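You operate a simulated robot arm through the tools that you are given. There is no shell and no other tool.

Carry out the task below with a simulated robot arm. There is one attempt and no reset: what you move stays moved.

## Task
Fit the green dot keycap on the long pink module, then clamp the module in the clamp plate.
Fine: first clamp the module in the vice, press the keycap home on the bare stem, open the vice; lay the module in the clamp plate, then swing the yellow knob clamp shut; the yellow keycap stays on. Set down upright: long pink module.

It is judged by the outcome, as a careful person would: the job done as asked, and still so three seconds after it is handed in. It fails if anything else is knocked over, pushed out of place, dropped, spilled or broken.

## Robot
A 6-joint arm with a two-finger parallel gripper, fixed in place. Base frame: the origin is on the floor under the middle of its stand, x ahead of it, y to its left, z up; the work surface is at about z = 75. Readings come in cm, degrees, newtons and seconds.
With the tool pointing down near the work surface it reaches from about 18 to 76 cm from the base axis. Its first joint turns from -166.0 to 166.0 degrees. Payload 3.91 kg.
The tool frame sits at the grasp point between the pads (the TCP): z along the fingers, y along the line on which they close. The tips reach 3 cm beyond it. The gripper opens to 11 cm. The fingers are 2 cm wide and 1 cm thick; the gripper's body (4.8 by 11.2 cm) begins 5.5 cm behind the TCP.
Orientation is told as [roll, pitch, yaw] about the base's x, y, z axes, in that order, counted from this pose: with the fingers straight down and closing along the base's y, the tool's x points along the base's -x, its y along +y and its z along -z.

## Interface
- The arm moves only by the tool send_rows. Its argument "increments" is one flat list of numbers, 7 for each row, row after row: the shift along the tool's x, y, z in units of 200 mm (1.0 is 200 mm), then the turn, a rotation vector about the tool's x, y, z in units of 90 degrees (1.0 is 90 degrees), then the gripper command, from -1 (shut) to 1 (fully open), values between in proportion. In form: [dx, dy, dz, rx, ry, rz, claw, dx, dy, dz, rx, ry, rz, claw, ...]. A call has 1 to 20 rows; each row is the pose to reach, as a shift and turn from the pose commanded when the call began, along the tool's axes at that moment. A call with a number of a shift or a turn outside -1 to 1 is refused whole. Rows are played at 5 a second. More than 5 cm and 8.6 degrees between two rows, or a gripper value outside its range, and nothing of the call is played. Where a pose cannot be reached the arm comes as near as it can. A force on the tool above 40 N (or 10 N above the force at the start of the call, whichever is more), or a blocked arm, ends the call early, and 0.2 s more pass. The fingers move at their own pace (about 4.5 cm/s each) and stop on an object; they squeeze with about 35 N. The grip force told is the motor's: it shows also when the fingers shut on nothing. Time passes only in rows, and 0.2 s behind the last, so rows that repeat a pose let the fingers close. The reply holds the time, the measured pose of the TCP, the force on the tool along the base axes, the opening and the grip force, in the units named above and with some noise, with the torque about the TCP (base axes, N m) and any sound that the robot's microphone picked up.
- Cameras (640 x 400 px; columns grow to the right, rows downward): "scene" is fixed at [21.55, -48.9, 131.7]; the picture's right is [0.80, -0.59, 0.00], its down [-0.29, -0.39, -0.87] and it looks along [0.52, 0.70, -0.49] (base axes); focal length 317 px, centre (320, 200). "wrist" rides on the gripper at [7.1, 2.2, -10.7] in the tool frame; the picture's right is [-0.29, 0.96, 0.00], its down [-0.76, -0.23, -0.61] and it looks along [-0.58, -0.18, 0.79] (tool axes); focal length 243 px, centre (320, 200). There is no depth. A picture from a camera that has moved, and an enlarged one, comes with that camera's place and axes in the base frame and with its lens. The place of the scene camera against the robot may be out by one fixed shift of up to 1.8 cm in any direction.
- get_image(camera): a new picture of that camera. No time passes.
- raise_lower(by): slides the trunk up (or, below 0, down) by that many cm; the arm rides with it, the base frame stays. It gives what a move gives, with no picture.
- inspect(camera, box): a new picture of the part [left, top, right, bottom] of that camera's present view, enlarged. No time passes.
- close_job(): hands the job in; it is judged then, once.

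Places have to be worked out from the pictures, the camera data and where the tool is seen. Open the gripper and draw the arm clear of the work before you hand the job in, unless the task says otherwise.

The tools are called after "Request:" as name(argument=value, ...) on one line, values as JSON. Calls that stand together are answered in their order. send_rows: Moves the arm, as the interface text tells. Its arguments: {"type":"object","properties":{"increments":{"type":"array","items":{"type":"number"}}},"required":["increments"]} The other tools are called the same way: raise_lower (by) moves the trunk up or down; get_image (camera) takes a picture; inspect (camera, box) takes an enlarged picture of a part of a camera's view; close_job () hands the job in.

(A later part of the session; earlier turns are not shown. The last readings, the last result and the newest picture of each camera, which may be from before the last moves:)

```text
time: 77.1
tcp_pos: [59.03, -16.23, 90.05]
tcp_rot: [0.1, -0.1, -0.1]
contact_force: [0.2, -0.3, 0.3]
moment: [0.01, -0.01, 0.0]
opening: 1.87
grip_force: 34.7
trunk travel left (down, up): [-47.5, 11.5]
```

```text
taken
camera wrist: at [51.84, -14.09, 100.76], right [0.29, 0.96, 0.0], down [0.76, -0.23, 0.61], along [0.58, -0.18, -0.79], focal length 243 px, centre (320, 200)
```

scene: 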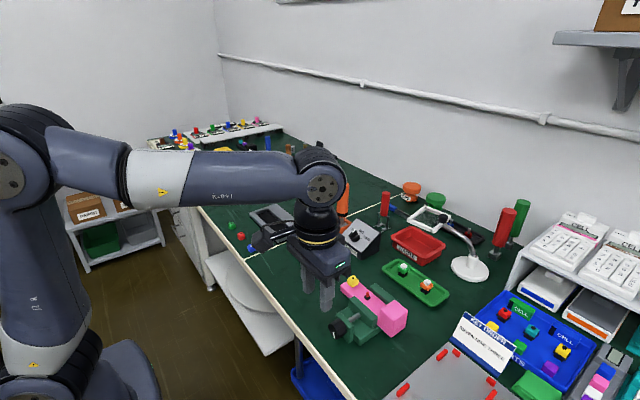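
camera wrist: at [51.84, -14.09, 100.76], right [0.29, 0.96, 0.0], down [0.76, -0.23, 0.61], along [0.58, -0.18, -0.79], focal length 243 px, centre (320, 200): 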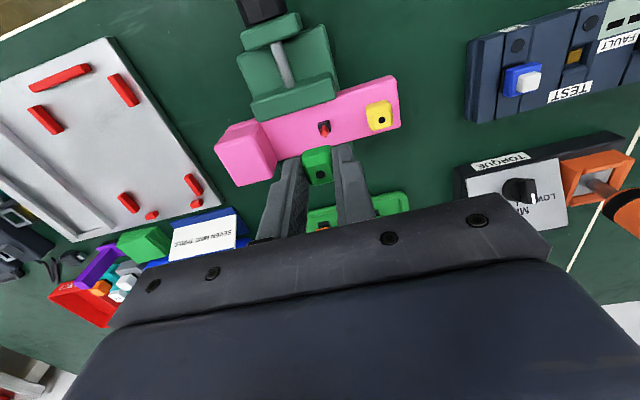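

Request:
inspect(camera="wrist", box=[280, 90, 400, 190])

Request:
inspect(camera="wrist", box=[305, 110, 345, 140])

Request:
inspect(camera="wrist", box=[220, 40, 420, 180])

```text
4.00 times, centred on (340, 140) of wrist
camera zoom: at [51.84, -14.09, 100.76], right [0.29, 0.96, 0.0], down [0.76, -0.23, 0.61], along [0.58, -0.18, -0.79], focal length 970 px, centre (240, 440)
```

zoom: 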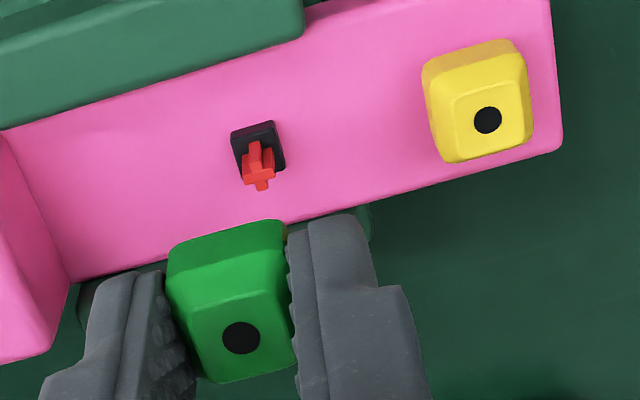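

```text
13.33 times, centred on (325, 125) of wrist
camera zoom: at [51.84, -14.09, 100.76], right [0.29, 0.96, 0.0], down [0.76, -0.23, 0.61], along [0.58, -0.18, -0.79], focal length 3235 px, centre (253, 1200)
```

zoom: 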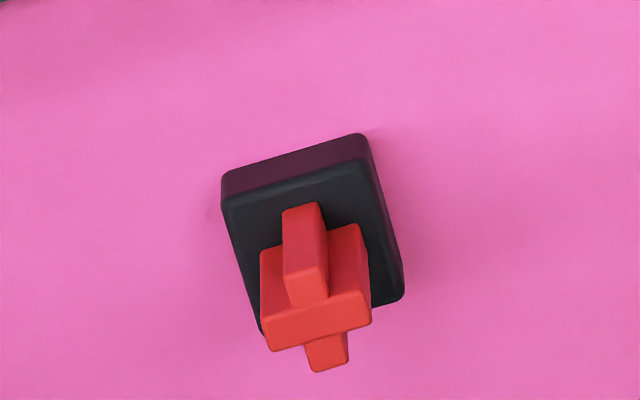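

```text
2.86 times, centred on (320, 110) of wrist
camera zoom: at [51.84, -14.09, 100.76], right [0.29, 0.96, 0.0], down [0.76, -0.23, 0.61], along [0.58, -0.18, -0.79], focal length 693 px, centre (320, 457)
```

zoom: 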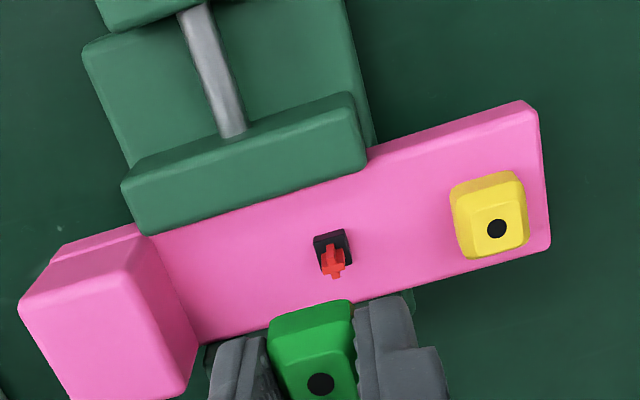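

The stem is at about (59.87, −16.08) with its top near z 80.4. The cap needs +0.94 cm in x and +0.17 cm in y. I shift and descend until the cap is just above the stem.

Request:
send_rows(increments=[-0.02, 0.0085, 0, 0, 0, 0, -1, -0.047, 0.0085, 0.05, 0, 0, 0, -1, -0.047, 0.0085, 0.12, 0, 0, 0, -1, -0.047, 0.0085, 0.19, 0, 0, 0, -1, -0.047, 0.0085, 0.24, 0, 0, 0, -1, -0.047, 0.0085, 0.24, 0, 0, 0, -1])

Request:
inspect(camera="wrist", box=[260, 90, 400, 200])

Request:
inspect(camera="scene", box=[350, 270, 400, 310])

```text
time: 78.5
tcp_pos: [60.05, -16.08, 85.32]
tcp_rot: [0.0, 0.0, 0.0]
contact_force: [-0.1, 0.1, -1.2]
moment: [0.02, 0.0, -0.01]
opening: 1.86
grip_force: 34.7
trunk travel left (down, up): [-47.5, 11.5]
```

```text
3.64 times, centred on (330, 145) of wrist
camera zoom: at [52.82, -13.9, 96.02], right [0.29, 0.96, 0.0], down [0.76, -0.23, 0.61], along [0.58, -0.18, -0.79], focal length 882 px, centre (284, 400)
```

zoom: 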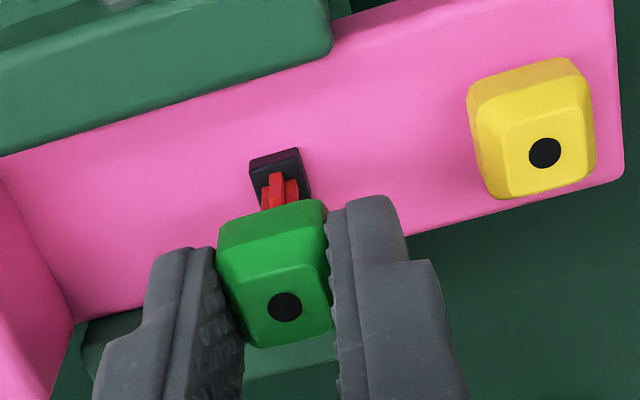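

```text
10.00 times, centred on (375, 290) of scene
camera zoom: at [21.55, -48.9, 131.7], right [0.8, -0.59, 0.0], down [-0.29, -0.39, -0.87], along [0.52, 0.7, -0.49], focal length 3173 px, centre (-230, -700)
```

zoom: 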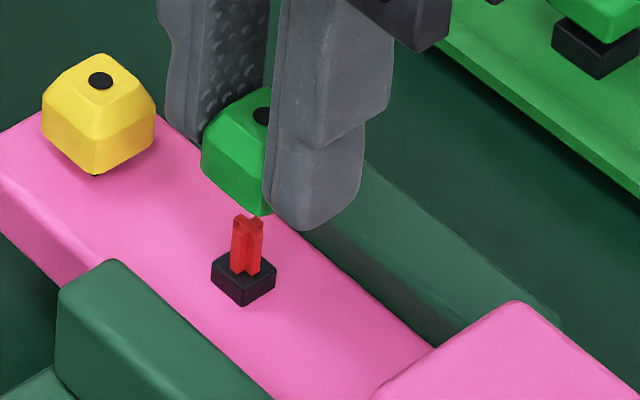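

The cap is within about half a millimetre of the stem axis. I lower toward first contact in small steps.

Request:
send_rows(increments=[0, 0, 0.02, 0, 0, 0, -1, 0, 0, 0.04, 0, 0, 0, -1, 0, 0, 0.06, 0, 0, 0, -1, 0, 0, 0.075, 0, 0, 0, -1, 0, 0, 0.075, 0, 0, 0, -1])

Request:
inspect(camera="scene", box=[350, 270, 400, 310])

Request:
inspect(camera="wrist", box=[290, 110, 370, 200])

```text
time: 79.7
tcp_pos: [59.89, -16.13, 83.85]
tcp_rot: [0.0, -0.1, 0.1]
contact_force: [-0.5, -0.9, 0.1]
moment: [0.02, -0.01, -0.01]
opening: 1.86
grip_force: 35.1
trunk travel left (down, up): [-47.5, 11.5]
```

```text
10.00 times, centred on (375, 290) of scene
camera zoom: at [21.55, -48.9, 131.7], right [0.8, -0.59, 0.0], down [-0.29, -0.39, -0.87], along [0.52, 0.7, -0.49], focal length 3173 px, centre (-230, -700)
```

zoom: 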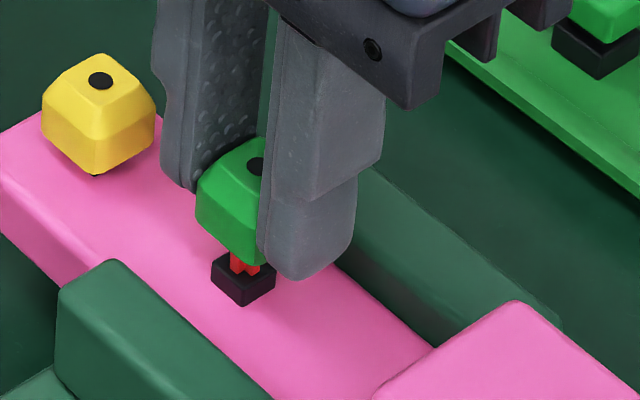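

```text
4.44 times, centred on (330, 155) of wrist
camera zoom: at [52.79, -13.9, 94.6], right [0.29, 0.96, 0.0], down [0.76, -0.23, 0.61], along [0.58, -0.18, -0.79], focal length 1078 px, centre (276, 400)
```

zoom: 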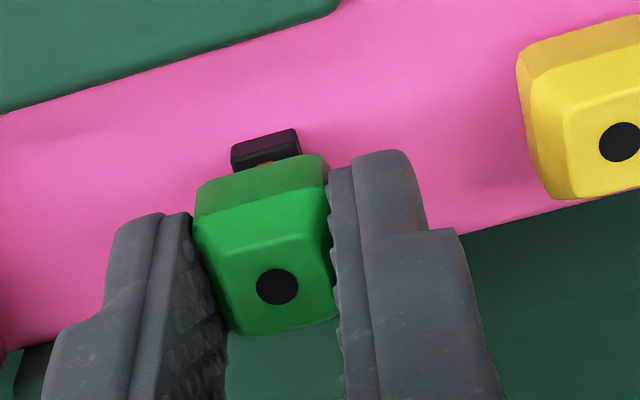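

No contact force yet. I compare the green cap's position over its stem with the seated yellow cap in a tighter scene view.

Request:
inspect(camera="scene", box=[350, 272, 382, 304])

```text
12.50 times, centred on (366, 288) of scene
camera zoom: at [21.55, -48.9, 131.7], right [0.8, -0.59, 0.0], down [-0.29, -0.39, -0.87], along [0.52, 0.7, -0.49], focal length 3967 px, centre (-255, -900)
```

zoom: 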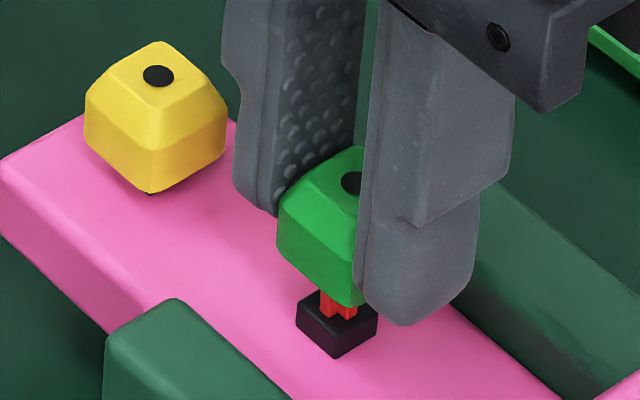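

The cap sits about 1 mm too far in +x. I correct that and lower in 1 mm steps, watching the force.

Request:
send_rows(increments=[0.0045, 0, 0, 0, 0, 0, -1, 0.0045, 0, 0.005, 0, 0, 0, -1, 0.0045, 0, 0.01, 0, 0, 0, -1, 0.0045, 0, 0.015, 0, 0, 0, -1, 0.0045, 0, 0.02, 0, 0, 0, -1, 0.0045, 0, 0.02, 0, 0, 0, -1])

```text
time: 81.1
tcp_pos: [59.81, -16.05, 83.38]
tcp_rot: [0.1, -0.1, 0.0]
contact_force: [0.3, -0.4, -0.7]
moment: [-0.02, 0.03, -0.02]
opening: 1.87
grip_force: 34.7
trunk travel left (down, up): [-47.5, 11.5]
```

Request:
send_rows(increments=[0, 0, 0.005, 0, 0, 0, -1, 0, 0, 0.01, 0, 0, 0, -1, 0, 0, 0.015, 0, 0, 0, -1, 0, 0, 0.015, 0, 0, 0, -1])

Request:
inspect(camera="scene", box=[350, 272, 382, 304])

```text
time: 82.1
tcp_pos: [59.83, -16.22, 83.26]
tcp_rot: [0.0, 0.0, 0.0]
contact_force: [0.4, 1.2, 0.3]
moment: [-0.01, -0.02, 0.01]
opening: 1.86
grip_force: 34.8
trunk travel left (down, up): [-47.5, 11.5]
```

```text
12.50 times, centred on (366, 288) of scene
camera zoom: at [21.55, -48.9, 131.7], right [0.8, -0.59, 0.0], down [-0.29, -0.39, -0.87], along [0.52, 0.7, -0.49], focal length 3967 px, centre (-255, -900)
```

zoom: 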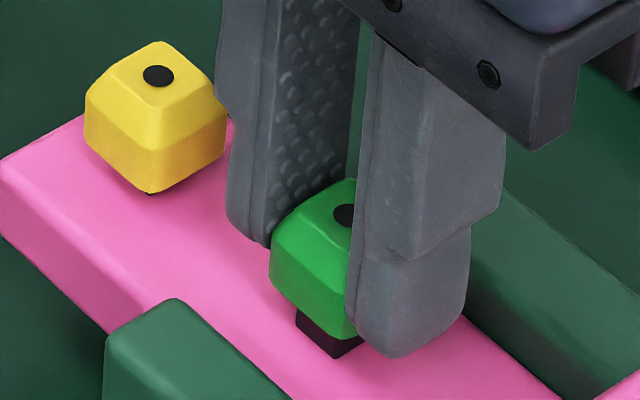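

The cap is sliding over the stem with no resistance yet, and roughly 4 mm remain to the seated height. I continue pressing.

Request:
send_rows(increments=[0, 0, 0.005, 0, 0, 0, -1, 0, 0, 0.01, 0, 0, 0, -1, 0, 0, 0.015, 0, 0, 0, -1, 0, 0, 0.015, 0, 0, 0, -1])

```text
time: 83.1
tcp_pos: [59.78, -16.14, 82.73]
tcp_rot: [0.0, 0.2, 0.0]
contact_force: [-4.5, -2.0, -3.8]
moment: [-0.08, 0.12, -0.03]
opening: 1.86
grip_force: 34.7
trunk travel left (down, up): [-47.5, 11.5]
```

Request:
send_rows(increments=[0, 0, 0.005, 0, 0, 0, -1, 0, 0, 0.01, 0, 0, 0, -1, 0, 0, 0.01, 0, 0, 0, -1])

Request:
inspect(camera="scene", box=[350, 272, 382, 304])

```text
time: 83.9
tcp_pos: [59.78, -16.02, 82.73]
tcp_rot: [0.1, -0.1, 0.1]
contact_force: [-9.7, -1.2, 6.3]
moment: [-0.03, 0.3, 0.0]
opening: 1.85
grip_force: 34.9
trunk travel left (down, up): [-47.5, 11.5]
```

```text
12.50 times, centred on (366, 288) of scene
camera zoom: at [21.55, -48.9, 131.7], right [0.8, -0.59, 0.0], down [-0.29, -0.39, -0.87], along [0.52, 0.7, -0.49], focal length 3967 px, centre (-255, -900)
```

zoom: 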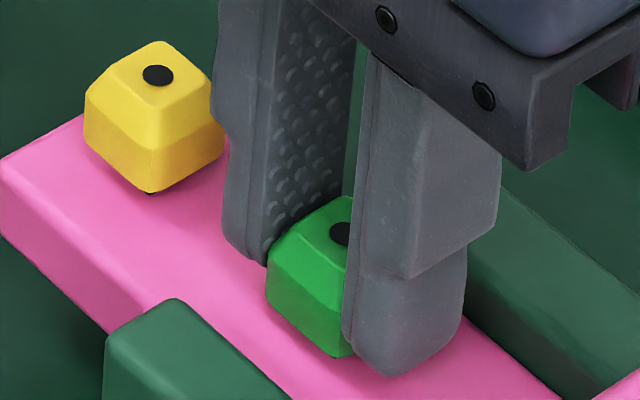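

The cap's lower edge now covers the black base like the yellow one, with force building. I relieve the sideways load by 1 mm and press further.

Request:
send_rows(increments=[0.005, 0, 0, 0, 0, 0, -1, 0.005, 0, 0.005, 0, 0, 0, -1, 0.005, 0, 0.01, 0, 0, 0, -1, 0.005, 0, 0.01, 0, 0, 0, -1])

```text
time: 84.9
tcp_pos: [59.82, -16.03, 82.79]
tcp_rot: [-0.1, -0.3, -0.1]
contact_force: [-4.2, -0.6, 26.4]
moment: [-0.06, 0.15, 0.03]
opening: 1.85
grip_force: 34.8
trunk travel left (down, up): [-47.5, 11.5]
```

26 N with no further travel. I press a bit more to be sure that it is home.

Request:
send_rows(increments=[0.002, 0, 0.004, 0, 0, 0, -1, 0.002, 0, 0.006, 0, 0, 0, -1, 0.002, 0, 0.006, 0, 0, 0, -1])

Request:
inspect(camera="scene", box=[350, 272, 382, 304])

Request:
inspect(camera="wrist", box=[280, 100, 440, 210])

```text
time: 85.7
tcp_pos: [59.74, -16.18, 82.5]
tcp_rot: [-0.1, -0.3, 0.0]
contact_force: [5.8, -2.8, 27.6]
moment: [-0.05, -0.16, 0.03]
opening: 1.86
grip_force: 35.1
trunk travel left (down, up): [-47.5, 11.5]
```

```text
12.50 times, centred on (366, 288) of scene
camera zoom: at [21.55, -48.9, 131.7], right [0.8, -0.59, 0.0], down [-0.29, -0.39, -0.87], along [0.52, 0.7, -0.49], focal length 3967 px, centre (-255, -900)
```

zoom: 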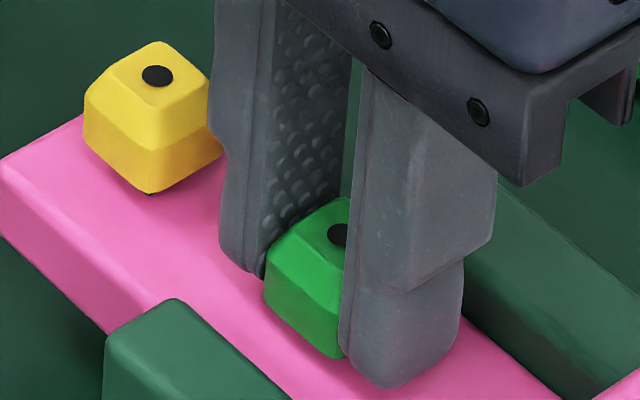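

```text
3.64 times, centred on (360, 155) of wrist
camera zoom: at [52.53, -13.88, 93.2], right [0.29, 0.96, 0.0], down [0.76, -0.23, 0.61], along [0.59, -0.18, -0.79], focal length 882 px, centre (174, 364)
```

zoom: 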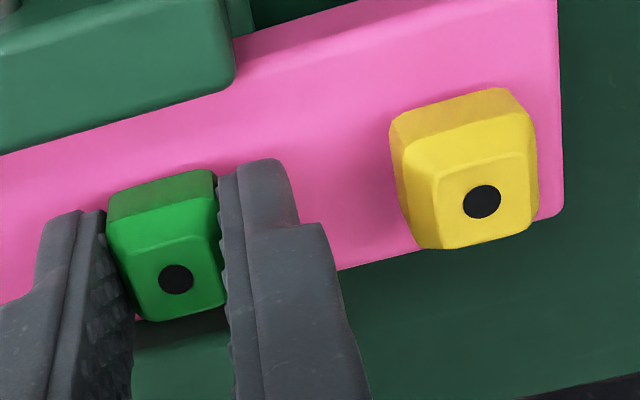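

Green and yellow cap tops now compute to the same height, about z 80.9. I release the cap, then will press its top with closed fingertips to make sure it is home.

Request:
send_rows(increments=[0, 0, -0.008, 0, 0, 0, -1, 0, 0, -0.012, 0, 0, 0, -0.62, 0, 0, -0.012, 0, 0, 0, -0.55, 0, 0, -0.012, 0, 0, 0, -0.45, 0, 0, -0.012, 0, 0, 0, -0.4, 0, 0, -0.03, 0, 0, 0, -0.4, 0, 0, -0.08, 0, 0, 0, -0.4, 0, 0, -0.16, 0, 0, 0, -0.4, 0, 0, -0.24, 0, 0, 0, -0.4, 0, 0, -0.24, 0, 0, 0, -0.4])

Request:
inspect(camera="scene", box=[350, 272, 382, 304])

Request:
inspect(camera="wrist", box=[260, 70, 420, 200])

```text
time: 87.9
tcp_pos: [59.69, -16.05, 87.25]
tcp_rot: [0.0, 0.0, 0.0]
contact_force: [-0.7, 0.1, -0.3]
moment: [0.01, 0.01, 0.0]
opening: 3.31
grip_force: 0.1
trunk travel left (down, up): [-47.5, 11.5]
```

```text
12.50 times, centred on (366, 288) of scene
camera zoom: at [21.55, -48.9, 131.7], right [0.8, -0.59, 0.0], down [-0.29, -0.39, -0.87], along [0.52, 0.7, -0.49], focal length 3967 px, centre (-255, -900)
```

zoom: 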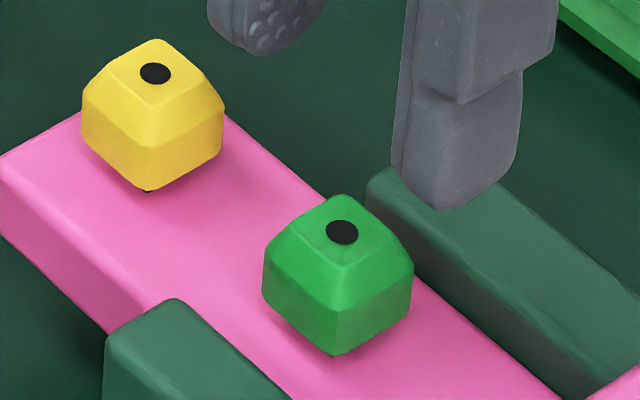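

```text
3.08 times, centred on (340, 135) of wrist
camera zoom: at [52.6, -13.91, 97.92], right [0.29, 0.96, 0.0], down [0.76, -0.23, 0.61], along [0.58, -0.18, -0.79], focal length 746 px, centre (258, 400)
```

zoom: 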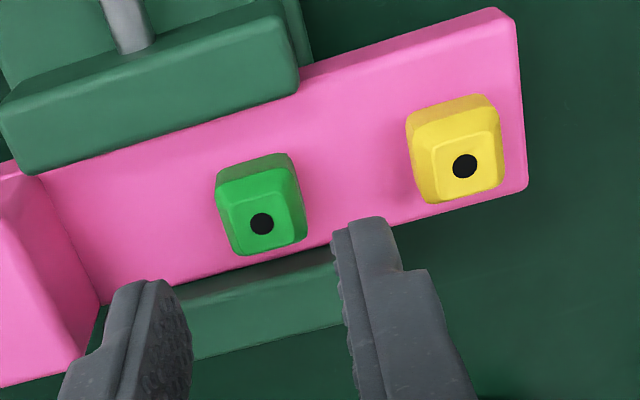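

The green cap sits just like the yellow one. I close the fingers, centre them over its top and press straight down to be sure it is fully home.

Request:
send_rows(increments=[-0.008, 0.002, 0, 0, 0, 0, -0.7, -0.008, 0.002, 0, 0, 0, 0, -1, -0.008, 0.002, 0, 0, 0, 0, -1, -0.008, 0.002, 0, 0, 0, 0, -1, -0.008, 0.002, 0.05, 0, 0, 0, -1, -0.008, 0.002, 0.1, 0, 0, 0, -1, -0.008, 0.002, 0.14, 0, 0, 0, -1, -0.008, 0.002, 0.155, 0, 0, 0, -1, -0.008, 0.002, 0.155, 0, 0, 0, -1])

```text
time: 89.9
tcp_pos: [59.9, -16.04, 84.33]
tcp_rot: [-0.2, -0.2, 0.0]
contact_force: [-2.4, 1.1, 15.8]
moment: [0.06, 0.06, -0.03]
opening: 0.0
grip_force: 35.1
trunk travel left (down, up): [-47.5, 11.5]
```

Request:
send_rows(increments=[0, 0, 0.003, 0, 0, 0, -1, 0, 0, 0.006, 0, 0, 0, -1, 0, 0, 0.006, 0, 0, 0, -1])

Request:
inspect(camera="scene", box=[350, 272, 382, 304])

```text
time: 90.7
tcp_pos: [59.69, -16.02, 84.26]
tcp_rot: [0.0, -0.4, 0.1]
contact_force: [0.0, 0.6, 31.8]
moment: [0.05, 0.03, -0.02]
opening: 0.0
grip_force: 35.5
trunk travel left (down, up): [-47.5, 11.5]
```

```text
12.50 times, centred on (366, 288) of scene
camera zoom: at [21.55, -48.9, 131.7], right [0.8, -0.59, 0.0], down [-0.29, -0.39, -0.87], along [0.52, 0.7, -0.49], focal length 3967 px, centre (-255, -900)
```

zoom: 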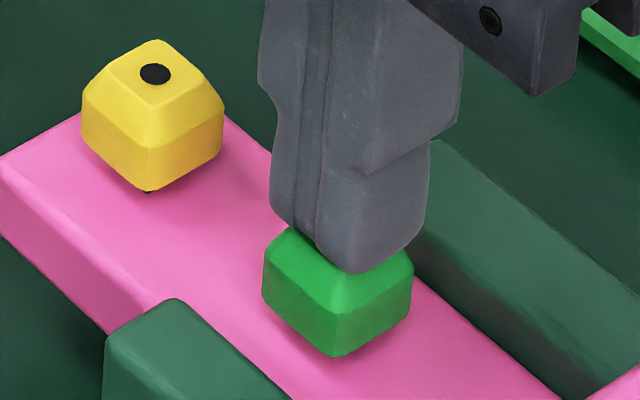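

31.8 N on the cap with no further travel, so it is home. I lift off, open the fingers a little and go back in front of the vice knob.

Request:
send_rows(increments=[0, 0, -0.05, 0, 0, 0, -1, 0, 0, -0.2, 0, 0, 0, -0.6, 0, 0, -0.4, 0, 0, 0, -0.2, 0, 0, -0.6, 0, 0, 0, -0.2, 0.15, -0.02, -0.75, 0, 0, 0, -0.2, 0.35, -0.05, -0.85, 0, 0, 0, -0.2, 0.55, -0.08, -0.95, 0, 0, 0, -0.2, 0.7, -0.1, -1, 0, 0, 0, -0.2])

Request:
send_rows(increments=[0, 0, -0.2, 0, 0, 0, -0.2, 0.02, 0, -0.4, 0, 0, 0, -0.2, 0.02, 0, -0.4, 0, 0, 0, -0.2])

Request:
inspect(camera="scene", box=[320, 260, 420, 350])

```text
time: 92.5
tcp_pos: [45.8, -17.98, 103.92]
tcp_rot: [0.0, 0.0, 0.1]
contact_force: [0.5, 0.1, 1.3]
moment: [-0.02, -0.02, 0.03]
opening: 4.4
grip_force: 0.1
trunk travel left (down, up): [-47.5, 11.5]
```

```text
time: 93.3
tcp_pos: [45.5, -17.97, 111.99]
tcp_rot: [0.0, 0.0, 0.0]
contact_force: [-0.5, 0.7, 0.1]
moment: [0.0, 0.0, 0.0]
opening: 4.38
grip_force: 0.0
trunk travel left (down, up): [-47.5, 11.5]
```

```text
4.44 times, centred on (370, 305) of scene
camera zoom: at [21.55, -48.9, 131.7], right [0.8, -0.59, 0.0], down [-0.29, -0.39, -0.87], along [0.52, 0.7, -0.49], focal length 1410 px, centre (98, -267)
```

zoom: 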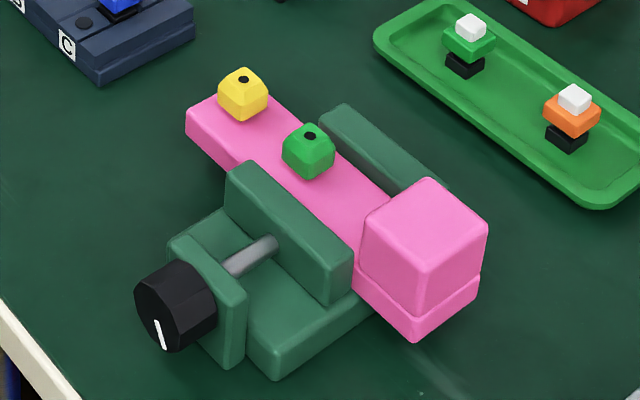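

The cap is on and the module is still firmly clamped. I lower the trunk, pitch the tool horizontal, and roll it 180° so the unscrewing stroke has room.

Request:
raise_lower(by=-20)

Request:
send_rows(increments=[0, 0, 0, 0, -0.0833, 0, -0.2, 0, 0, 0, 0, -0.1667, 0, -0.2, 0, 0, 0, 0, -0.25, 0, -0.2, 0, 0, 0, 0, -0.3333, 0, -0.2, 0, 0, 0, 0, -0.4167, 0, -0.2, 0, 0, 0, 0, -0.5, 0, -0.2, 0, 0, 0, 0, -0.5833, 0, -0.2, 0, 0, 0, 0, -0.6667, 0, -0.2, 0, 0, 0, 0, -0.75, 0, -0.2, 0, 0, 0, 0, -0.8333, 0, -0.2, 0, 0, 0, 0, -0.9167, 0, -0.2, 0, 0, 0, 0, -1, 0, -0.2])

Request:
send_rows(increments=[0, 0, 0, 0, 0, 0.0833, -0.2, 0, 0, 0, 0, 0, 0.1667, -0.2, 0, 0, 0, 0, 0, 0.25, -0.2, 0, 0, 0, 0, 0, 0.3333, -0.2, 0, 0, 0, 0, 0, 0.4167, -0.2, 0, 0, 0, 0, 0, 0.5, -0.2, 0, 0, 0, 0, 0, 0.5833, -0.2, 0, 0, 0, 0, 0, 0.6667, -0.2, 0, 0, 0, 0, 0, 0.75, -0.2, 0, 0, 0, 0, 0, 0.8333, -0.2, 0, 0, 0, 0, 0, 0.9167, -0.2, 0, 0, 0, 0, 0, 1, -0.2])

Request:
send_rows(increments=[0, 0, 0, 0, 0, 0.0833, -0.2, 0, 0, 0, 0, 0, 0.1667, -0.2, 0, 0, 0, 0, 0, 0.25, -0.2, 0, 0, 0, 0, 0, 0.3333, -0.2, 0, 0, 0, 0, 0, 0.4167, -0.2, 0, 0, 0, 0, 0, 0.5, -0.2, 0, 0, 0, 0, 0, 0.5833, -0.2, 0, 0, 0, 0, 0, 0.6667, -0.2, 0, 0, 0, 0, 0, 0.75, -0.2, 0, 0, 0, 0, 0, 0.8333, -0.2, 0, 0, 0, 0, 0, 0.9167, -0.2, 0, 0, 0, 0, 0, 1, -0.2])

Request:
get_image(camera="wrist")

```text
time: 95.5
tcp_pos: [45.53, -18.1, 91.87]
tcp_rot: [0.0, 0.0, 0.0]
contact_force: [-0.2, -0.6, 0.3]
moment: [0.02, -0.01, 0.04]
opening: 4.4
grip_force: 0.1
trunk travel left (down, up): [-27.5, 31.5]
```

```text
time: 98.1
tcp_pos: [45.53, -18.09, 91.82]
tcp_rot: [-155.7, -89.8, 155.7]
contact_force: [0.8, 0.1, 0.2]
moment: [0.0, 0.04, -0.03]
opening: 4.41
grip_force: 0.1
trunk travel left (down, up): [-27.5, 31.5]
```

```text
time: 100.7
tcp_pos: [45.5, -17.96, 91.97]
tcp_rot: [90.1, 0.1, -90.1]
contact_force: [0.4, -0.1, -1.1]
moment: [0.02, -0.01, 0.01]
opening: 4.41
grip_force: 0.0
trunk travel left (down, up): [-27.5, 31.5]
```

```text
time: 103.3
tcp_pos: [45.5, -17.96, 91.84]
tcp_rot: [-92.4, 89.8, 87.8]
contact_force: [0.5, 0.2, 0.1]
moment: [0.01, -0.03, 0.04]
opening: 4.41
grip_force: 0.0
trunk travel left (down, up): [-27.5, 31.5]
```

```text
taken
camera wrist: at [34.77, -20.15, 98.97], right [0.0, -0.96, -0.29], down [-0.61, 0.23, -0.76], along [0.79, 0.18, -0.58], focal length 243 px, centre (320, 200)
```

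wrist: 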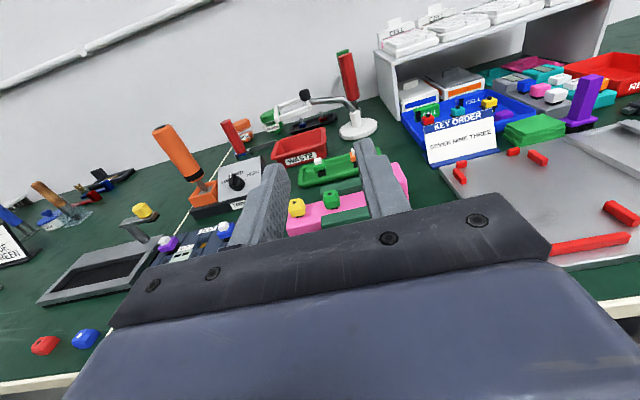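

Orientation is right with the camera on top. I lower to the knob's axis height in front of it.

Request:
send_rows(increments=[-0.12, 0.004, -0.025, 0, 0, 0, -0.2, -0.25, 0.004, -0.025, 0, 0, 0, -0.2, -0.38, 0.004, -0.025, 0, 0, 0, -0.2, -0.5, 0.004, -0.025, 0, 0, 0, -0.2, -0.6, 0.004, -0.025, 0, 0, 0, -0.2, -0.67, 0.004, -0.025, 0, 0, 0, -0.2, -0.67, 0.004, -0.025, 0, 0, 0, -0.2])

Request:
inspect(camera="wrist", box=[240, 90, 400, 210])

```text
time: 104.9
tcp_pos: [45.11, -18.14, 78.43]
tcp_rot: [112.5, 90.0, -67.5]
contact_force: [-0.2, 1.3, 0.1]
moment: [0.01, 0.02, -0.01]
opening: 4.41
grip_force: 0.1
trunk travel left (down, up): [-27.5, 31.5]
```

```text
3.33 times, centred on (320, 150) of wrist
camera zoom: at [34.26, -20.22, 85.55], right [0.0, -0.96, -0.29], down [-0.61, 0.23, -0.76], along [0.79, 0.18, -0.58], focal length 809 px, centre (320, 367)
```

zoom: 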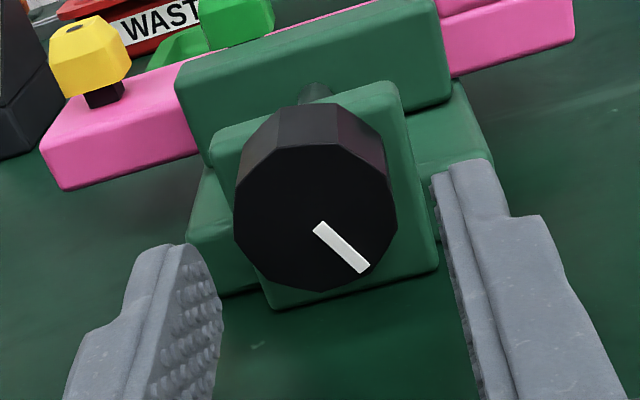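

The knob is centred on the tool axis. I slide forward and close on it.

Request:
send_rows(increments=[0, 0, 0.04, 0, 0, 0, -0.2, 0, 0, 0.08, 0, 0, 0, -0.2, 0, 0, 0.12, 0, 0, 0, -0.2, 0, 0, 0.12, 0, 0, 0, -0.2, 0, 0, 0.12, 0, 0, 0, -0.4, 0, 0, 0.12, 0, 0, 0, -0.7, 0, 0, 0.12, 0, 0, 0, -1, 0, 0, 0.12, 0, 0, 0, -1, 0, 0, 0.12, 0, 0, 0, -1])

```text
time: 106.9
tcp_pos: [47.54, -18.03, 78.5]
tcp_rot: [64.0, 90.0, -115.9]
contact_force: [2.1, 8.8, -0.4]
moment: [0.01, -0.24, -0.1]
opening: 3.33
grip_force: 45.7
trunk travel left (down, up): [-27.5, 31.5]
```

Gripped. I turn counter-clockwise to open the vice, 90° first.

Request:
send_rows(increments=[0, 0, 0, 0, 0, -0.0667, -1, 0, 0, 0, 0, 0, -0.1333, -1, 0, 0, 0, 0, 0, -0.2, -1, 0, 0, 0, 0, 0, -0.2667, -1, 0, 0, 0, 0, 0, -0.3333, -1, 0, 0, 0, 0, 0, -0.4, -1, 0, 0, 0, 0, 0, -0.4667, -1, 0, 0, 0, 0, 0, -0.5333, -1, 0, 0, 0, 0, 0, -0.6, -1, 0, 0, 0, 0, 0, -0.6667, -1, 0, 0, 0, 0, 0, -0.7333, -1, 0, 0, 0, 0, 0, -0.8, -1, 0, 0, 0, 0, 0, -0.8667, -1, 0, 0, 0, 0, 0, -0.9333, -1, 0, 0, 0, 0, 0, -1, -1])

Request:
inspect(camera="scene", box=[310, 275, 410, 345])

```text
time: 110.1
tcp_pos: [47.5, -18.18, 78.44]
tcp_rot: [89.9, -0.1, -90.1]
contact_force: [2.5, 9.3, -12.0]
moment: [-0.03, 0.24, -0.97]
opening: 3.21
grip_force: 45.3
trunk travel left (down, up): [-27.5, 31.5]
```

```text
5.71 times, centred on (360, 310) of scene
camera zoom: at [21.55, -48.9, 131.7], right [0.8, -0.59, 0.0], down [-0.29, -0.39, -0.87], along [0.52, 0.7, -0.49], focal length 1813 px, centre (91, -429)
```

zoom: 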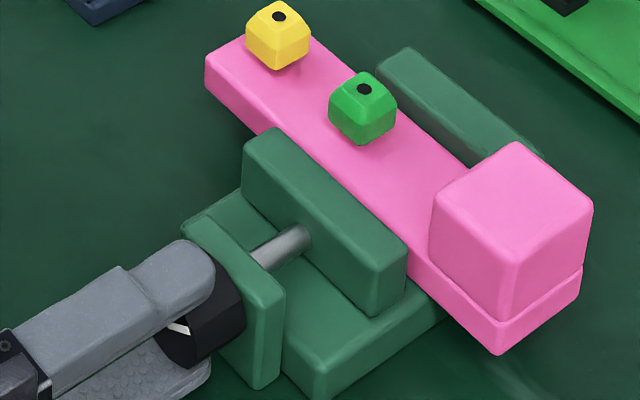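

The jaw is backing away from the module. I ease the side load slightly and turn another 90°.

Request:
send_rows(increments=[0.003, -0.0035, 0, 0, 0, -0.0667, -1, 0.003, -0.0035, 0, 0, 0, -0.1333, -1, 0.003, -0.0035, 0, 0, 0, -0.2, -1, 0.003, -0.0035, 0, 0, 0, -0.2667, -1, 0.003, -0.0035, 0, 0, 0, -0.3333, -1, 0.003, -0.0035, 0, 0, 0, -0.4, -1, 0.003, -0.0035, 0, 0, 0, -0.4667, -1, 0.003, -0.0035, 0, 0, 0, -0.5333, -1, 0.003, -0.0035, 0, 0, 0, -0.6, -1, 0.003, -0.0035, 0, 0, 0, -0.6667, -1, 0.003, -0.0035, 0, 0, 0, -0.7333, -1, 0.003, -0.0035, 0, 0, 0, -0.8, -1, 0.003, -0.0035, 0, 0, 0, -0.8667, -1, 0.003, -0.0035, 0, 0, 0, -0.9333, -1, 0.003, -0.0035, 0, 0, 0, -1, -1])

Request:
inspect(camera="scene", box=[310, 275, 410, 345])

```text
time: 113.3
tcp_pos: [47.44, -18.06, 78.48]
tcp_rot: [-130.0, -89.7, 130.2]
contact_force: [5.0, 0.6, 21.3]
moment: [0.0, -0.45, 0.23]
opening: 3.22
grip_force: 45.0
trunk travel left (down, up): [-27.5, 31.5]
```

```text
5.71 times, centred on (360, 310) of scene
camera zoom: at [21.55, -48.9, 131.7], right [0.8, -0.59, 0.0], down [-0.29, -0.39, -0.87], along [0.52, 0.7, -0.49], focal length 1813 px, centre (91, -429)
```

zoom: 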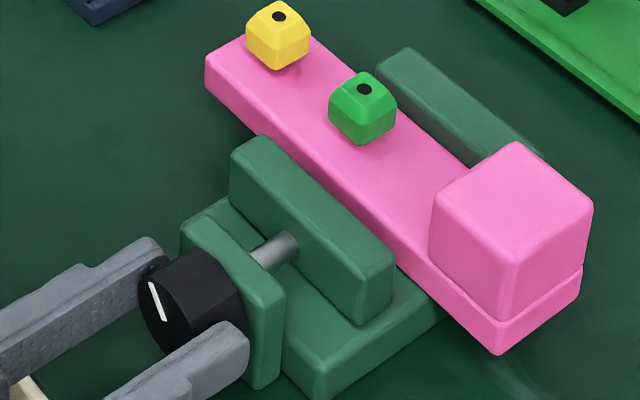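

Vice is more than 1 cm open. I turn 60° further in the same grip for a generous opening.

Request:
send_rows(increments=[-0.005, 0, 0, 0, 0, -0.0667, -1, -0.005, 0, 0, 0, 0, -0.1333, -1, -0.005, 0, 0, 0, 0, -0.2, -1, -0.005, 0, 0, 0, 0, -0.2667, -1, -0.005, 0, 0, 0, 0, -0.3333, -1, -0.005, 0, 0, 0, 0, -0.4, -1, -0.005, 0, 0, 0, 0, -0.4667, -1, -0.005, 0, 0, 0, 0, -0.5333, -1, -0.005, 0, 0, 0, 0, -0.6, -1, -0.005, 0, 0, 0, 0, -0.6667, -1])

Request:
inspect(camera="scene", box=[310, 275, 410, 345])

```text
time: 113.7
tcp_pos: [47.62, -17.97, 78.74]
tcp_rot: [-57.6, -86.6, 58.8]
contact_force: [-1.6, 9.1, -4.7]
moment: [0.01, -1.31, -0.45]
opening: 3.22
grip_force: 45.1
out of reach, approached as far as the arm can: row 1
trunk travel left (down, up): [-27.5, 31.5]
stopped in row 1: the force on the tool passed its limit at 55 N (the readings are from after the stop); the commanded pose is now the measured one
```

```text
5.71 times, centred on (360, 310) of scene
camera zoom: at [21.55, -48.9, 131.7], right [0.8, -0.59, 0.0], down [-0.29, -0.39, -0.87], along [0.52, 0.7, -0.49], focal length 1813 px, centre (91, -429)
```

zoom: 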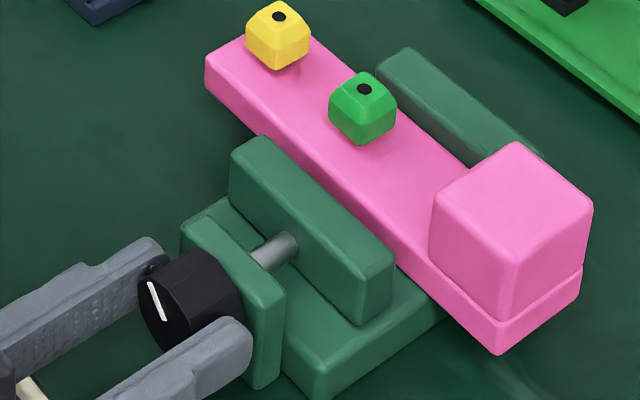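

The wrist joint is at its limit here, but the jaw is already about 1.3 cm clear of the module. I open the fingers and release the knob.

Request:
send_rows(increments=[0, 0, 0, 0, 0, 0, -0.4, 0, 0, 0, 0, 0, 0, -0.25, 0, 0, 0, 0, 0, 0, -0.2, 0, 0, 0, 0, 0, 0, -0.2])

Request:
inspect(camera="scene", box=[270, 270, 410, 370])

Request:
inspect(camera="wrist", box=[240, 70, 400, 210])

```text
time: 114.7
tcp_pos: [47.52, -18.15, 78.55]
tcp_rot: [-58.1, -86.6, 59.2]
contact_force: [0.2, -0.1, -0.7]
moment: [0.01, 0.01, 0.02]
opening: 4.42
grip_force: 0.0
trunk travel left (down, up): [-27.5, 31.5]
```

```text
4.00 times, centred on (340, 320) of scene
camera zoom: at [21.55, -48.9, 131.7], right [0.8, -0.59, 0.0], down [-0.29, -0.39, -0.87], along [0.52, 0.7, -0.49], focal length 1269 px, centre (240, -280)
```

zoom: 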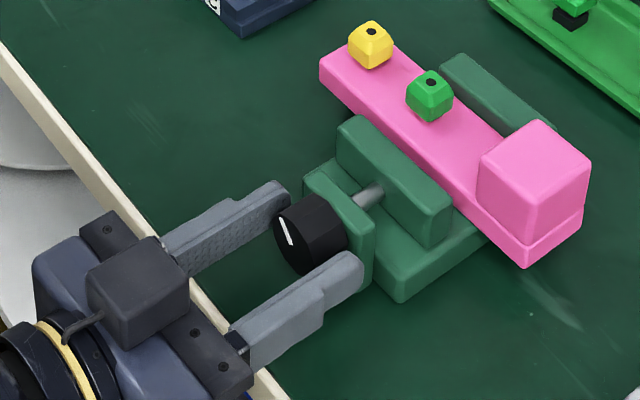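

```text
2.86 times, centred on (320, 140) of wrist
camera zoom: at [36.53, -16.55, 71.82], right [-0.01, 0.97, 0.24], down [-0.58, -0.2, 0.79], along [0.81, -0.13, 0.56], focal length 693 px, centre (320, 371)
```

zoom: 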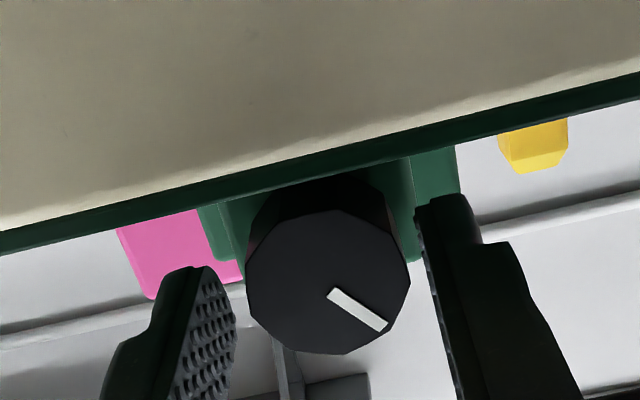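

The jaw is near its original open position and the knob is released. I pull the gripper back, then raise it.

Request:
send_rows(increments=[0, 0, -0.04, 0, 0, 0, -0.2, 0, 0, -0.08, 0, 0, 0, -0.2, 0, 0, -0.12, 0, 0, 0, -0.2, 0, 0, -0.12, 0, 0, 0, -0.2])

Request:
send_rows(increments=[-0.15, 0, 0, 0, 0, 0, -0.2, -0.3, 0, 0, 0, 0, 0, -0.2, -0.45, 0, 0, 0, 0, 0, -0.2, -0.6, 0, 0, 0, 0, 0, -0.2, -0.7, 0, 0, 0, 0, 0, -0.2])

```text
time: 115.7
tcp_pos: [45.17, -18.36, 79.11]
tcp_rot: [-54.1, -86.7, 55.1]
contact_force: [-0.1, -0.4, -0.2]
moment: [-0.01, 0.03, -0.01]
opening: 4.41
grip_force: 0.2
out of reach, approached as far as the arm can: row 3, 4
trunk travel left (down, up): [-27.5, 31.5]
```

```text
time: 116.9
tcp_pos: [45.63, -17.74, 93.09]
tcp_rot: [-57.6, -86.6, 58.7]
contact_force: [0.0, -0.3, -0.2]
moment: [0.03, 0.04, -0.03]
opening: 4.39
grip_force: 0.0
trunk travel left (down, up): [-27.5, 31.5]
```

Now I pitch the tool back down; a small residual tilt will be corrected afterwards.

Request:
send_rows(increments=[0, 0, 0, 0, 0.0833, 0, -0.2, 0, 0, 0, 0, 0.1667, 0, -0.2, 0, 0, 0, 0, 0.25, 0, -0.2, 0, 0, 0, 0, 0.3333, 0, -0.2, 0, 0, 0, 0, 0.4167, 0, -0.2, 0, 0, 0, 0, 0.5, 0, -0.2, 0, 0, 0, 0, 0.5833, 0, -0.2, 0, 0, 0, 0, 0.6667, 0, -0.2, 0, 0, 0, 0, 0.75, 0, -0.2, 0, 0, 0, 0, 0.8333, 0, -0.2, 0, 0, 0, 0, 0.9167, 0, -0.2, 0, 0, 0, 0, 0.98, 0, -0.2])

```text
time: 119.5
tcp_pos: [45.69, -17.6, 93.0]
tcp_rot: [-2.9, 0.1, 1.1]
contact_force: [0.0, 0.3, 0.4]
moment: [-0.01, 0.01, 0.01]
opening: 4.39
grip_force: 0.1
trunk travel left (down, up): [-27.5, 31.5]
```

Request:
send_rows(increments=[0, 0, 0, -0.0322, 0, 0.0122, -0.2, 0, 0, 0, -0.0322, 0, 0.0122, -0.2])

Request:
raise_lower(by=20)

```text
time: 120.1
tcp_pos: [45.54, -17.74, 92.92]
tcp_rot: [0.0, 0.0, 0.0]
contact_force: [-1.0, -0.2, 0.1]
moment: [0.0, -0.01, 0.01]
opening: 4.41
grip_force: 0.0
trunk travel left (down, up): [-27.5, 31.5]
```

```text
time: 122.3
tcp_pos: [45.6, -17.71, 112.98]
tcp_rot: [0.1, 0.0, 0.1]
contact_force: [0.7, 0.0, 0.5]
moment: [-0.03, 0.03, -0.02]
opening: 4.42
grip_force: 0.2
trunk travel left (down, up): [-47.5, 11.5]
```

Tool is vertical again at normal trunk height. I move above the module's block for the pick-up.

Request:
send_rows(increments=[-0.12, -0.05, 0.1, 0, 0, 0, 0.2, -0.26, -0.1, 0.25, 0, 0, 0, 0.2, -0.4, -0.16, 0.4, 0, 0, 0, 0.2, -0.54, -0.22, 0.55, 0, 0, 0, 0.2, -0.66, -0.27, 0.7, 0, 0, 0, 0.2, -0.695, -0.28, 0.82, 0, 0, 0, 0.2, -0.695, -0.28, 0.9, 0, 0, 0, 0.2, -0.695, -0.28, 0.9, 0, 0, 0, 0.2])

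Request:
get_image(camera="wrist")

Request:
inspect(camera="wrist", box=[230, 60, 430, 200])

```text
time: 124.1
tcp_pos: [59.53, -23.3, 94.95]
tcp_rot: [0.0, 0.0, 0.0]
contact_force: [-0.1, 0.1, 0.6]
moment: [0.03, -0.01, -0.02]
opening: 6.58
grip_force: 0.1
trunk travel left (down, up): [-47.5, 11.5]
```

```text
taken
camera wrist: at [52.4, -21.08, 105.68], right [0.29, 0.96, 0.0], down [0.76, -0.23, 0.61], along [0.58, -0.18, -0.79], focal length 243 px, centre (320, 200)
```

wrist: 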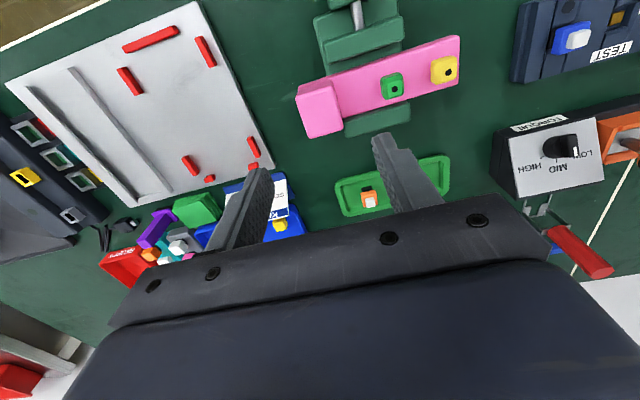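

```text
2.86 times, centred on (330, 130) of wrist
camera zoom: at [52.4, -21.08, 105.68], right [0.29, 0.96, 0.0], down [0.76, -0.23, 0.61], along [0.58, -0.18, -0.79], focal length 693 px, centre (291, 400)
```

zoom: 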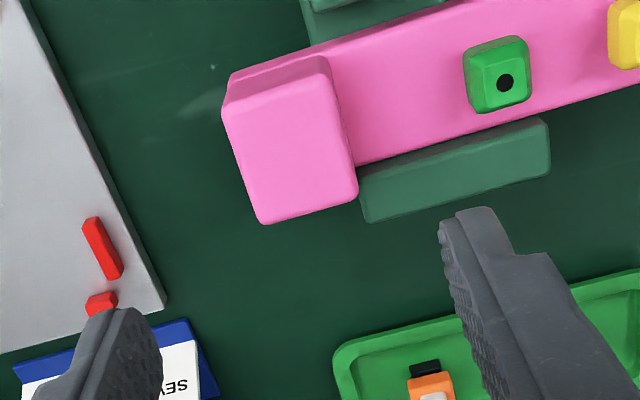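

The block top centre is at about (59.75, −23.2). I descend around it to the same relative grip height as before.

Request:
send_rows(increments=[-0.011, 0.003, 0.12, 0, 0, 0, 0.2, -0.011, 0.003, 0.25, 0, 0, 0, 0.2, -0.011, 0.003, 0.38, 0, 0, 0, 0.2, -0.011, 0.003, 0.48, 0, 0, 0, 0.2, -0.011, 0.003, 0.56, 0, 0, 0, 0.2, -0.011, 0.003, 0.61, 0, 0, 0, 0.2, -0.011, 0.003, 0.622, 0, 0, 0, 0.2, -0.011, 0.003, 0.622, 0, 0, 0, 0.2])

Request:
get_image(camera="wrist")

Request:
inspect(camera="scene", box=[330, 250, 430, 340])

```text
time: 125.9
tcp_pos: [59.77, -23.21, 82.54]
tcp_rot: [0.0, 0.0, 0.0]
contact_force: [0.2, -1.0, 0.1]
moment: [0.0, 0.03, 0.02]
opening: 6.62
grip_force: 0.1
trunk travel left (down, up): [-47.5, 11.5]
```

```text
taken
camera wrist: at [52.62, -21.05, 93.18], right [0.29, 0.96, 0.0], down [0.76, -0.23, 0.61], along [0.58, -0.18, -0.79], focal length 243 px, centre (320, 200)
```

wrist: 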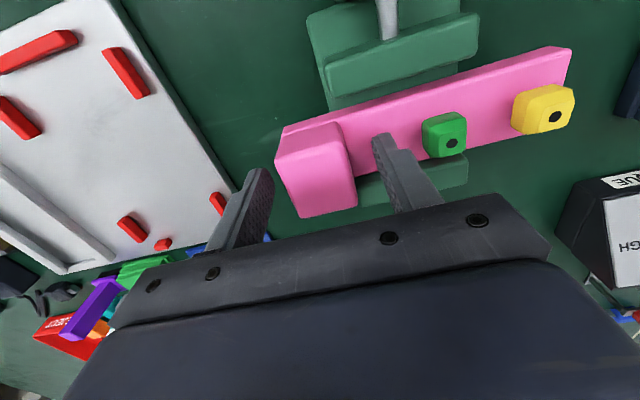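

```text
4.44 times, centred on (380, 295) of scene
camera zoom: at [21.55, -48.9, 131.7], right [0.8, -0.59, 0.0], down [-0.29, -0.39, -0.87], along [0.52, 0.7, -0.49], focal length 1410 px, centre (53, -222)
```

zoom: 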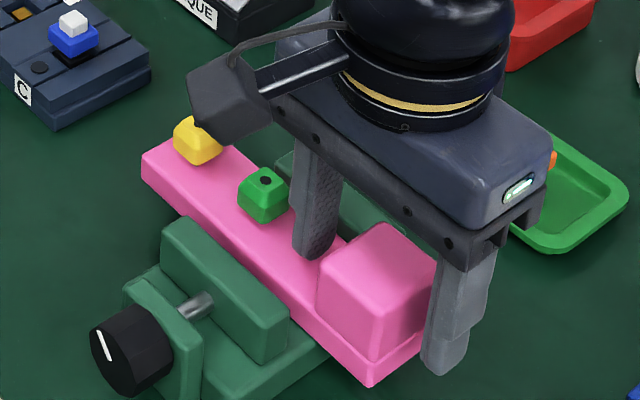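

The geometry matches the first pick. I close on the block.

Request:
send_rows(increments=[0, 0, 0, 0, 0, 0, -0.1, 0, 0, 0, 0, 0, 0, -0.28, 0, 0, 0, 0, 0, 0, -0.4, 0, 0, 0, 0, 0, 0, -1, 0, 0, 0, 0, 0, 0, -1])

```text
time: 127.1
tcp_pos: [59.85, -23.22, 82.38]
tcp_rot: [0.0, 0.0, 0.0]
contact_force: [1.0, 0.3, -0.8]
moment: [-0.01, 0.0, 0.03]
opening: 3.76
grip_force: 34.5
trunk travel left (down, up): [-47.5, 11.5]
```

Gripped at 3.76 cm again. I lift slightly while easing 3 mm away from the fixed jaw, then lift straight out.

Request:
send_rows(increments=[0.003, 0, -0.01, 0, 0, 0, -1, 0.01, 0, -0.02, 0, 0, 0, -1, 0.015, 0, -0.05, 0, 0, 0, -1, 0.015, 0, -0.1, 0, 0, 0, -1, 0.015, 0, -0.2, 0, 0, 0, -1, 0.015, 0, -0.35, 0, 0, 0, -1, 0.015, 0, -0.35, 0, 0, 0, -1])

Request:
get_image(camera="wrist")

Request:
inspect(camera="scene", box=[320, 235, 430, 340])

```text
time: 128.7
tcp_pos: [59.47, -23.35, 89.38]
tcp_rot: [0.1, 0.0, 0.0]
contact_force: [0.0, 0.3, -1.3]
moment: [-0.09, 0.01, -0.01]
opening: 3.75
grip_force: 35.0
trunk travel left (down, up): [-47.5, 11.5]
```

```text
taken
camera wrist: at [52.29, -21.07, 100.26], right [0.29, 0.96, 0.0], down [0.76, -0.23, 0.61], along [0.58, -0.18, -0.79], focal length 243 px, centre (320, 200)
```

wrist: 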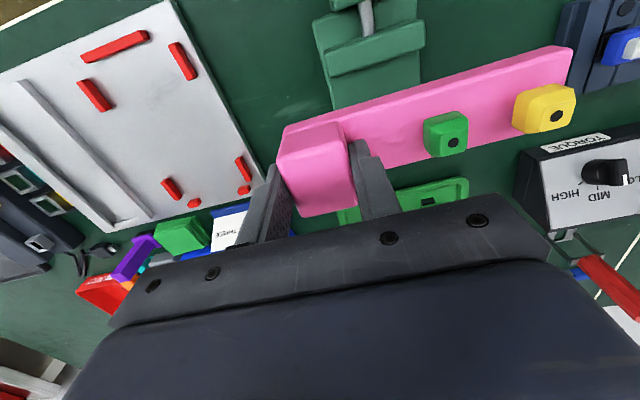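

```text
3.81 times, centred on (375, 288) of scene
camera zoom: at [21.55, -48.9, 131.7], right [0.8, -0.59, 0.0], down [-0.29, -0.39, -0.87], along [0.52, 0.7, -0.49], focal length 1209 px, centre (110, -133)
```

zoom: 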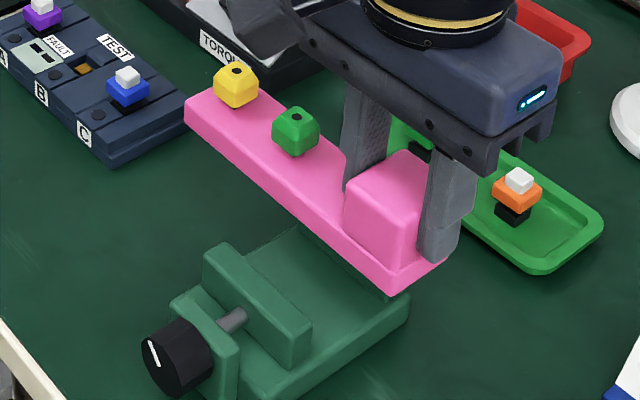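

The module with both caps is out of the vice. I raise it and carry it over to the clamp plate.

Request:
send_rows(increments=[0, 0, -0.2, 0, 0, 0, -1, 0, 0, -0.4, 0, 0, 0, -1, 0, 0.1, -0.55, 0, 0, 0, -1, 0, 0.27, -0.6, 0, 0, 0, -1, 0, 0.45, -0.6, 0, 0, 0, -1, 0, 0.63, -0.6, 0, 0, 0, -1, 0, 0.81, -0.6, 0, 0, 0, -1, 0, 0.98, -0.6, 0, 0, 0, -1])

Request:
send_rows(increments=[0, 0.18, 0, 0, 0, 0, -1, 0, 0.36, 0, 0, 0, 0, -1, 0, 0.54, 0, 0, 0, 0, -1, 0, 0.72, 0.05, 0, 0, 0, -1, 0, 0.9, 0.1, 0, 0, 0, -1, 0, 0.98, 0.15, 0, 0, 0, -1])

Request:
send_rows(increments=[0, 0.1, 0.05, 0, 0, 0, -1, 0, 0.2, 0.15, 0, 0, 0, -1, 0, 0.2, 0.25, 0, 0, 0, -1, 0, 0.2, 0.35, 0, 0, 0, -1, 0, 0.2, 0.35, 0, 0, 0, -1])

Request:
get_image(camera="wrist")

Request:
get_image(camera="scene")

```text
time: 130.5
tcp_pos: [59.48, -3.58, 101.44]
tcp_rot: [0.0, 0.0, 0.1]
contact_force: [0.4, 0.2, -1.7]
moment: [-0.06, -0.01, -0.01]
opening: 3.73
grip_force: 35.0
trunk travel left (down, up): [-47.5, 11.5]
```

```text
time: 131.9
tcp_pos: [59.49, 15.93, 98.52]
tcp_rot: [0.0, 0.0, -0.1]
contact_force: [0.0, -0.4, -1.2]
moment: [-0.03, 0.02, -0.01]
opening: 3.76
grip_force: 34.9
trunk travel left (down, up): [-47.5, 11.5]
```

```text
time: 133.1
tcp_pos: [59.54, 19.87, 91.46]
tcp_rot: [0.0, 0.1, 0.0]
contact_force: [0.1, 0.7, -1.8]
moment: [-0.07, 0.03, 0.02]
opening: 3.77
grip_force: 35.2
trunk travel left (down, up): [-47.5, 11.5]
```

```text
taken
camera wrist: at [52.33, 22.18, 102.16], right [0.29, 0.96, 0.0], down [0.76, -0.23, 0.61], along [0.58, -0.18, -0.79], focal length 243 px, centre (320, 200)
```

wrist: 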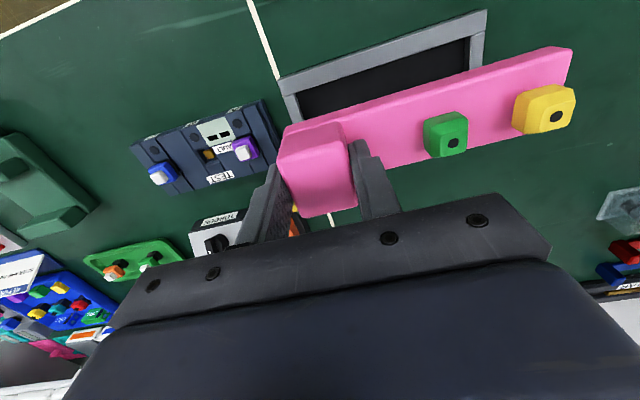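

```text
taken
```

scene: 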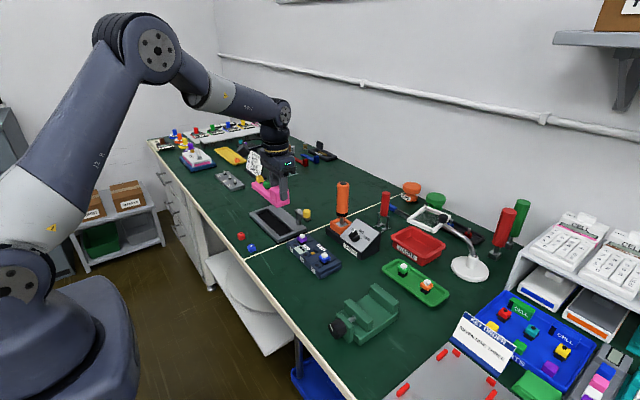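

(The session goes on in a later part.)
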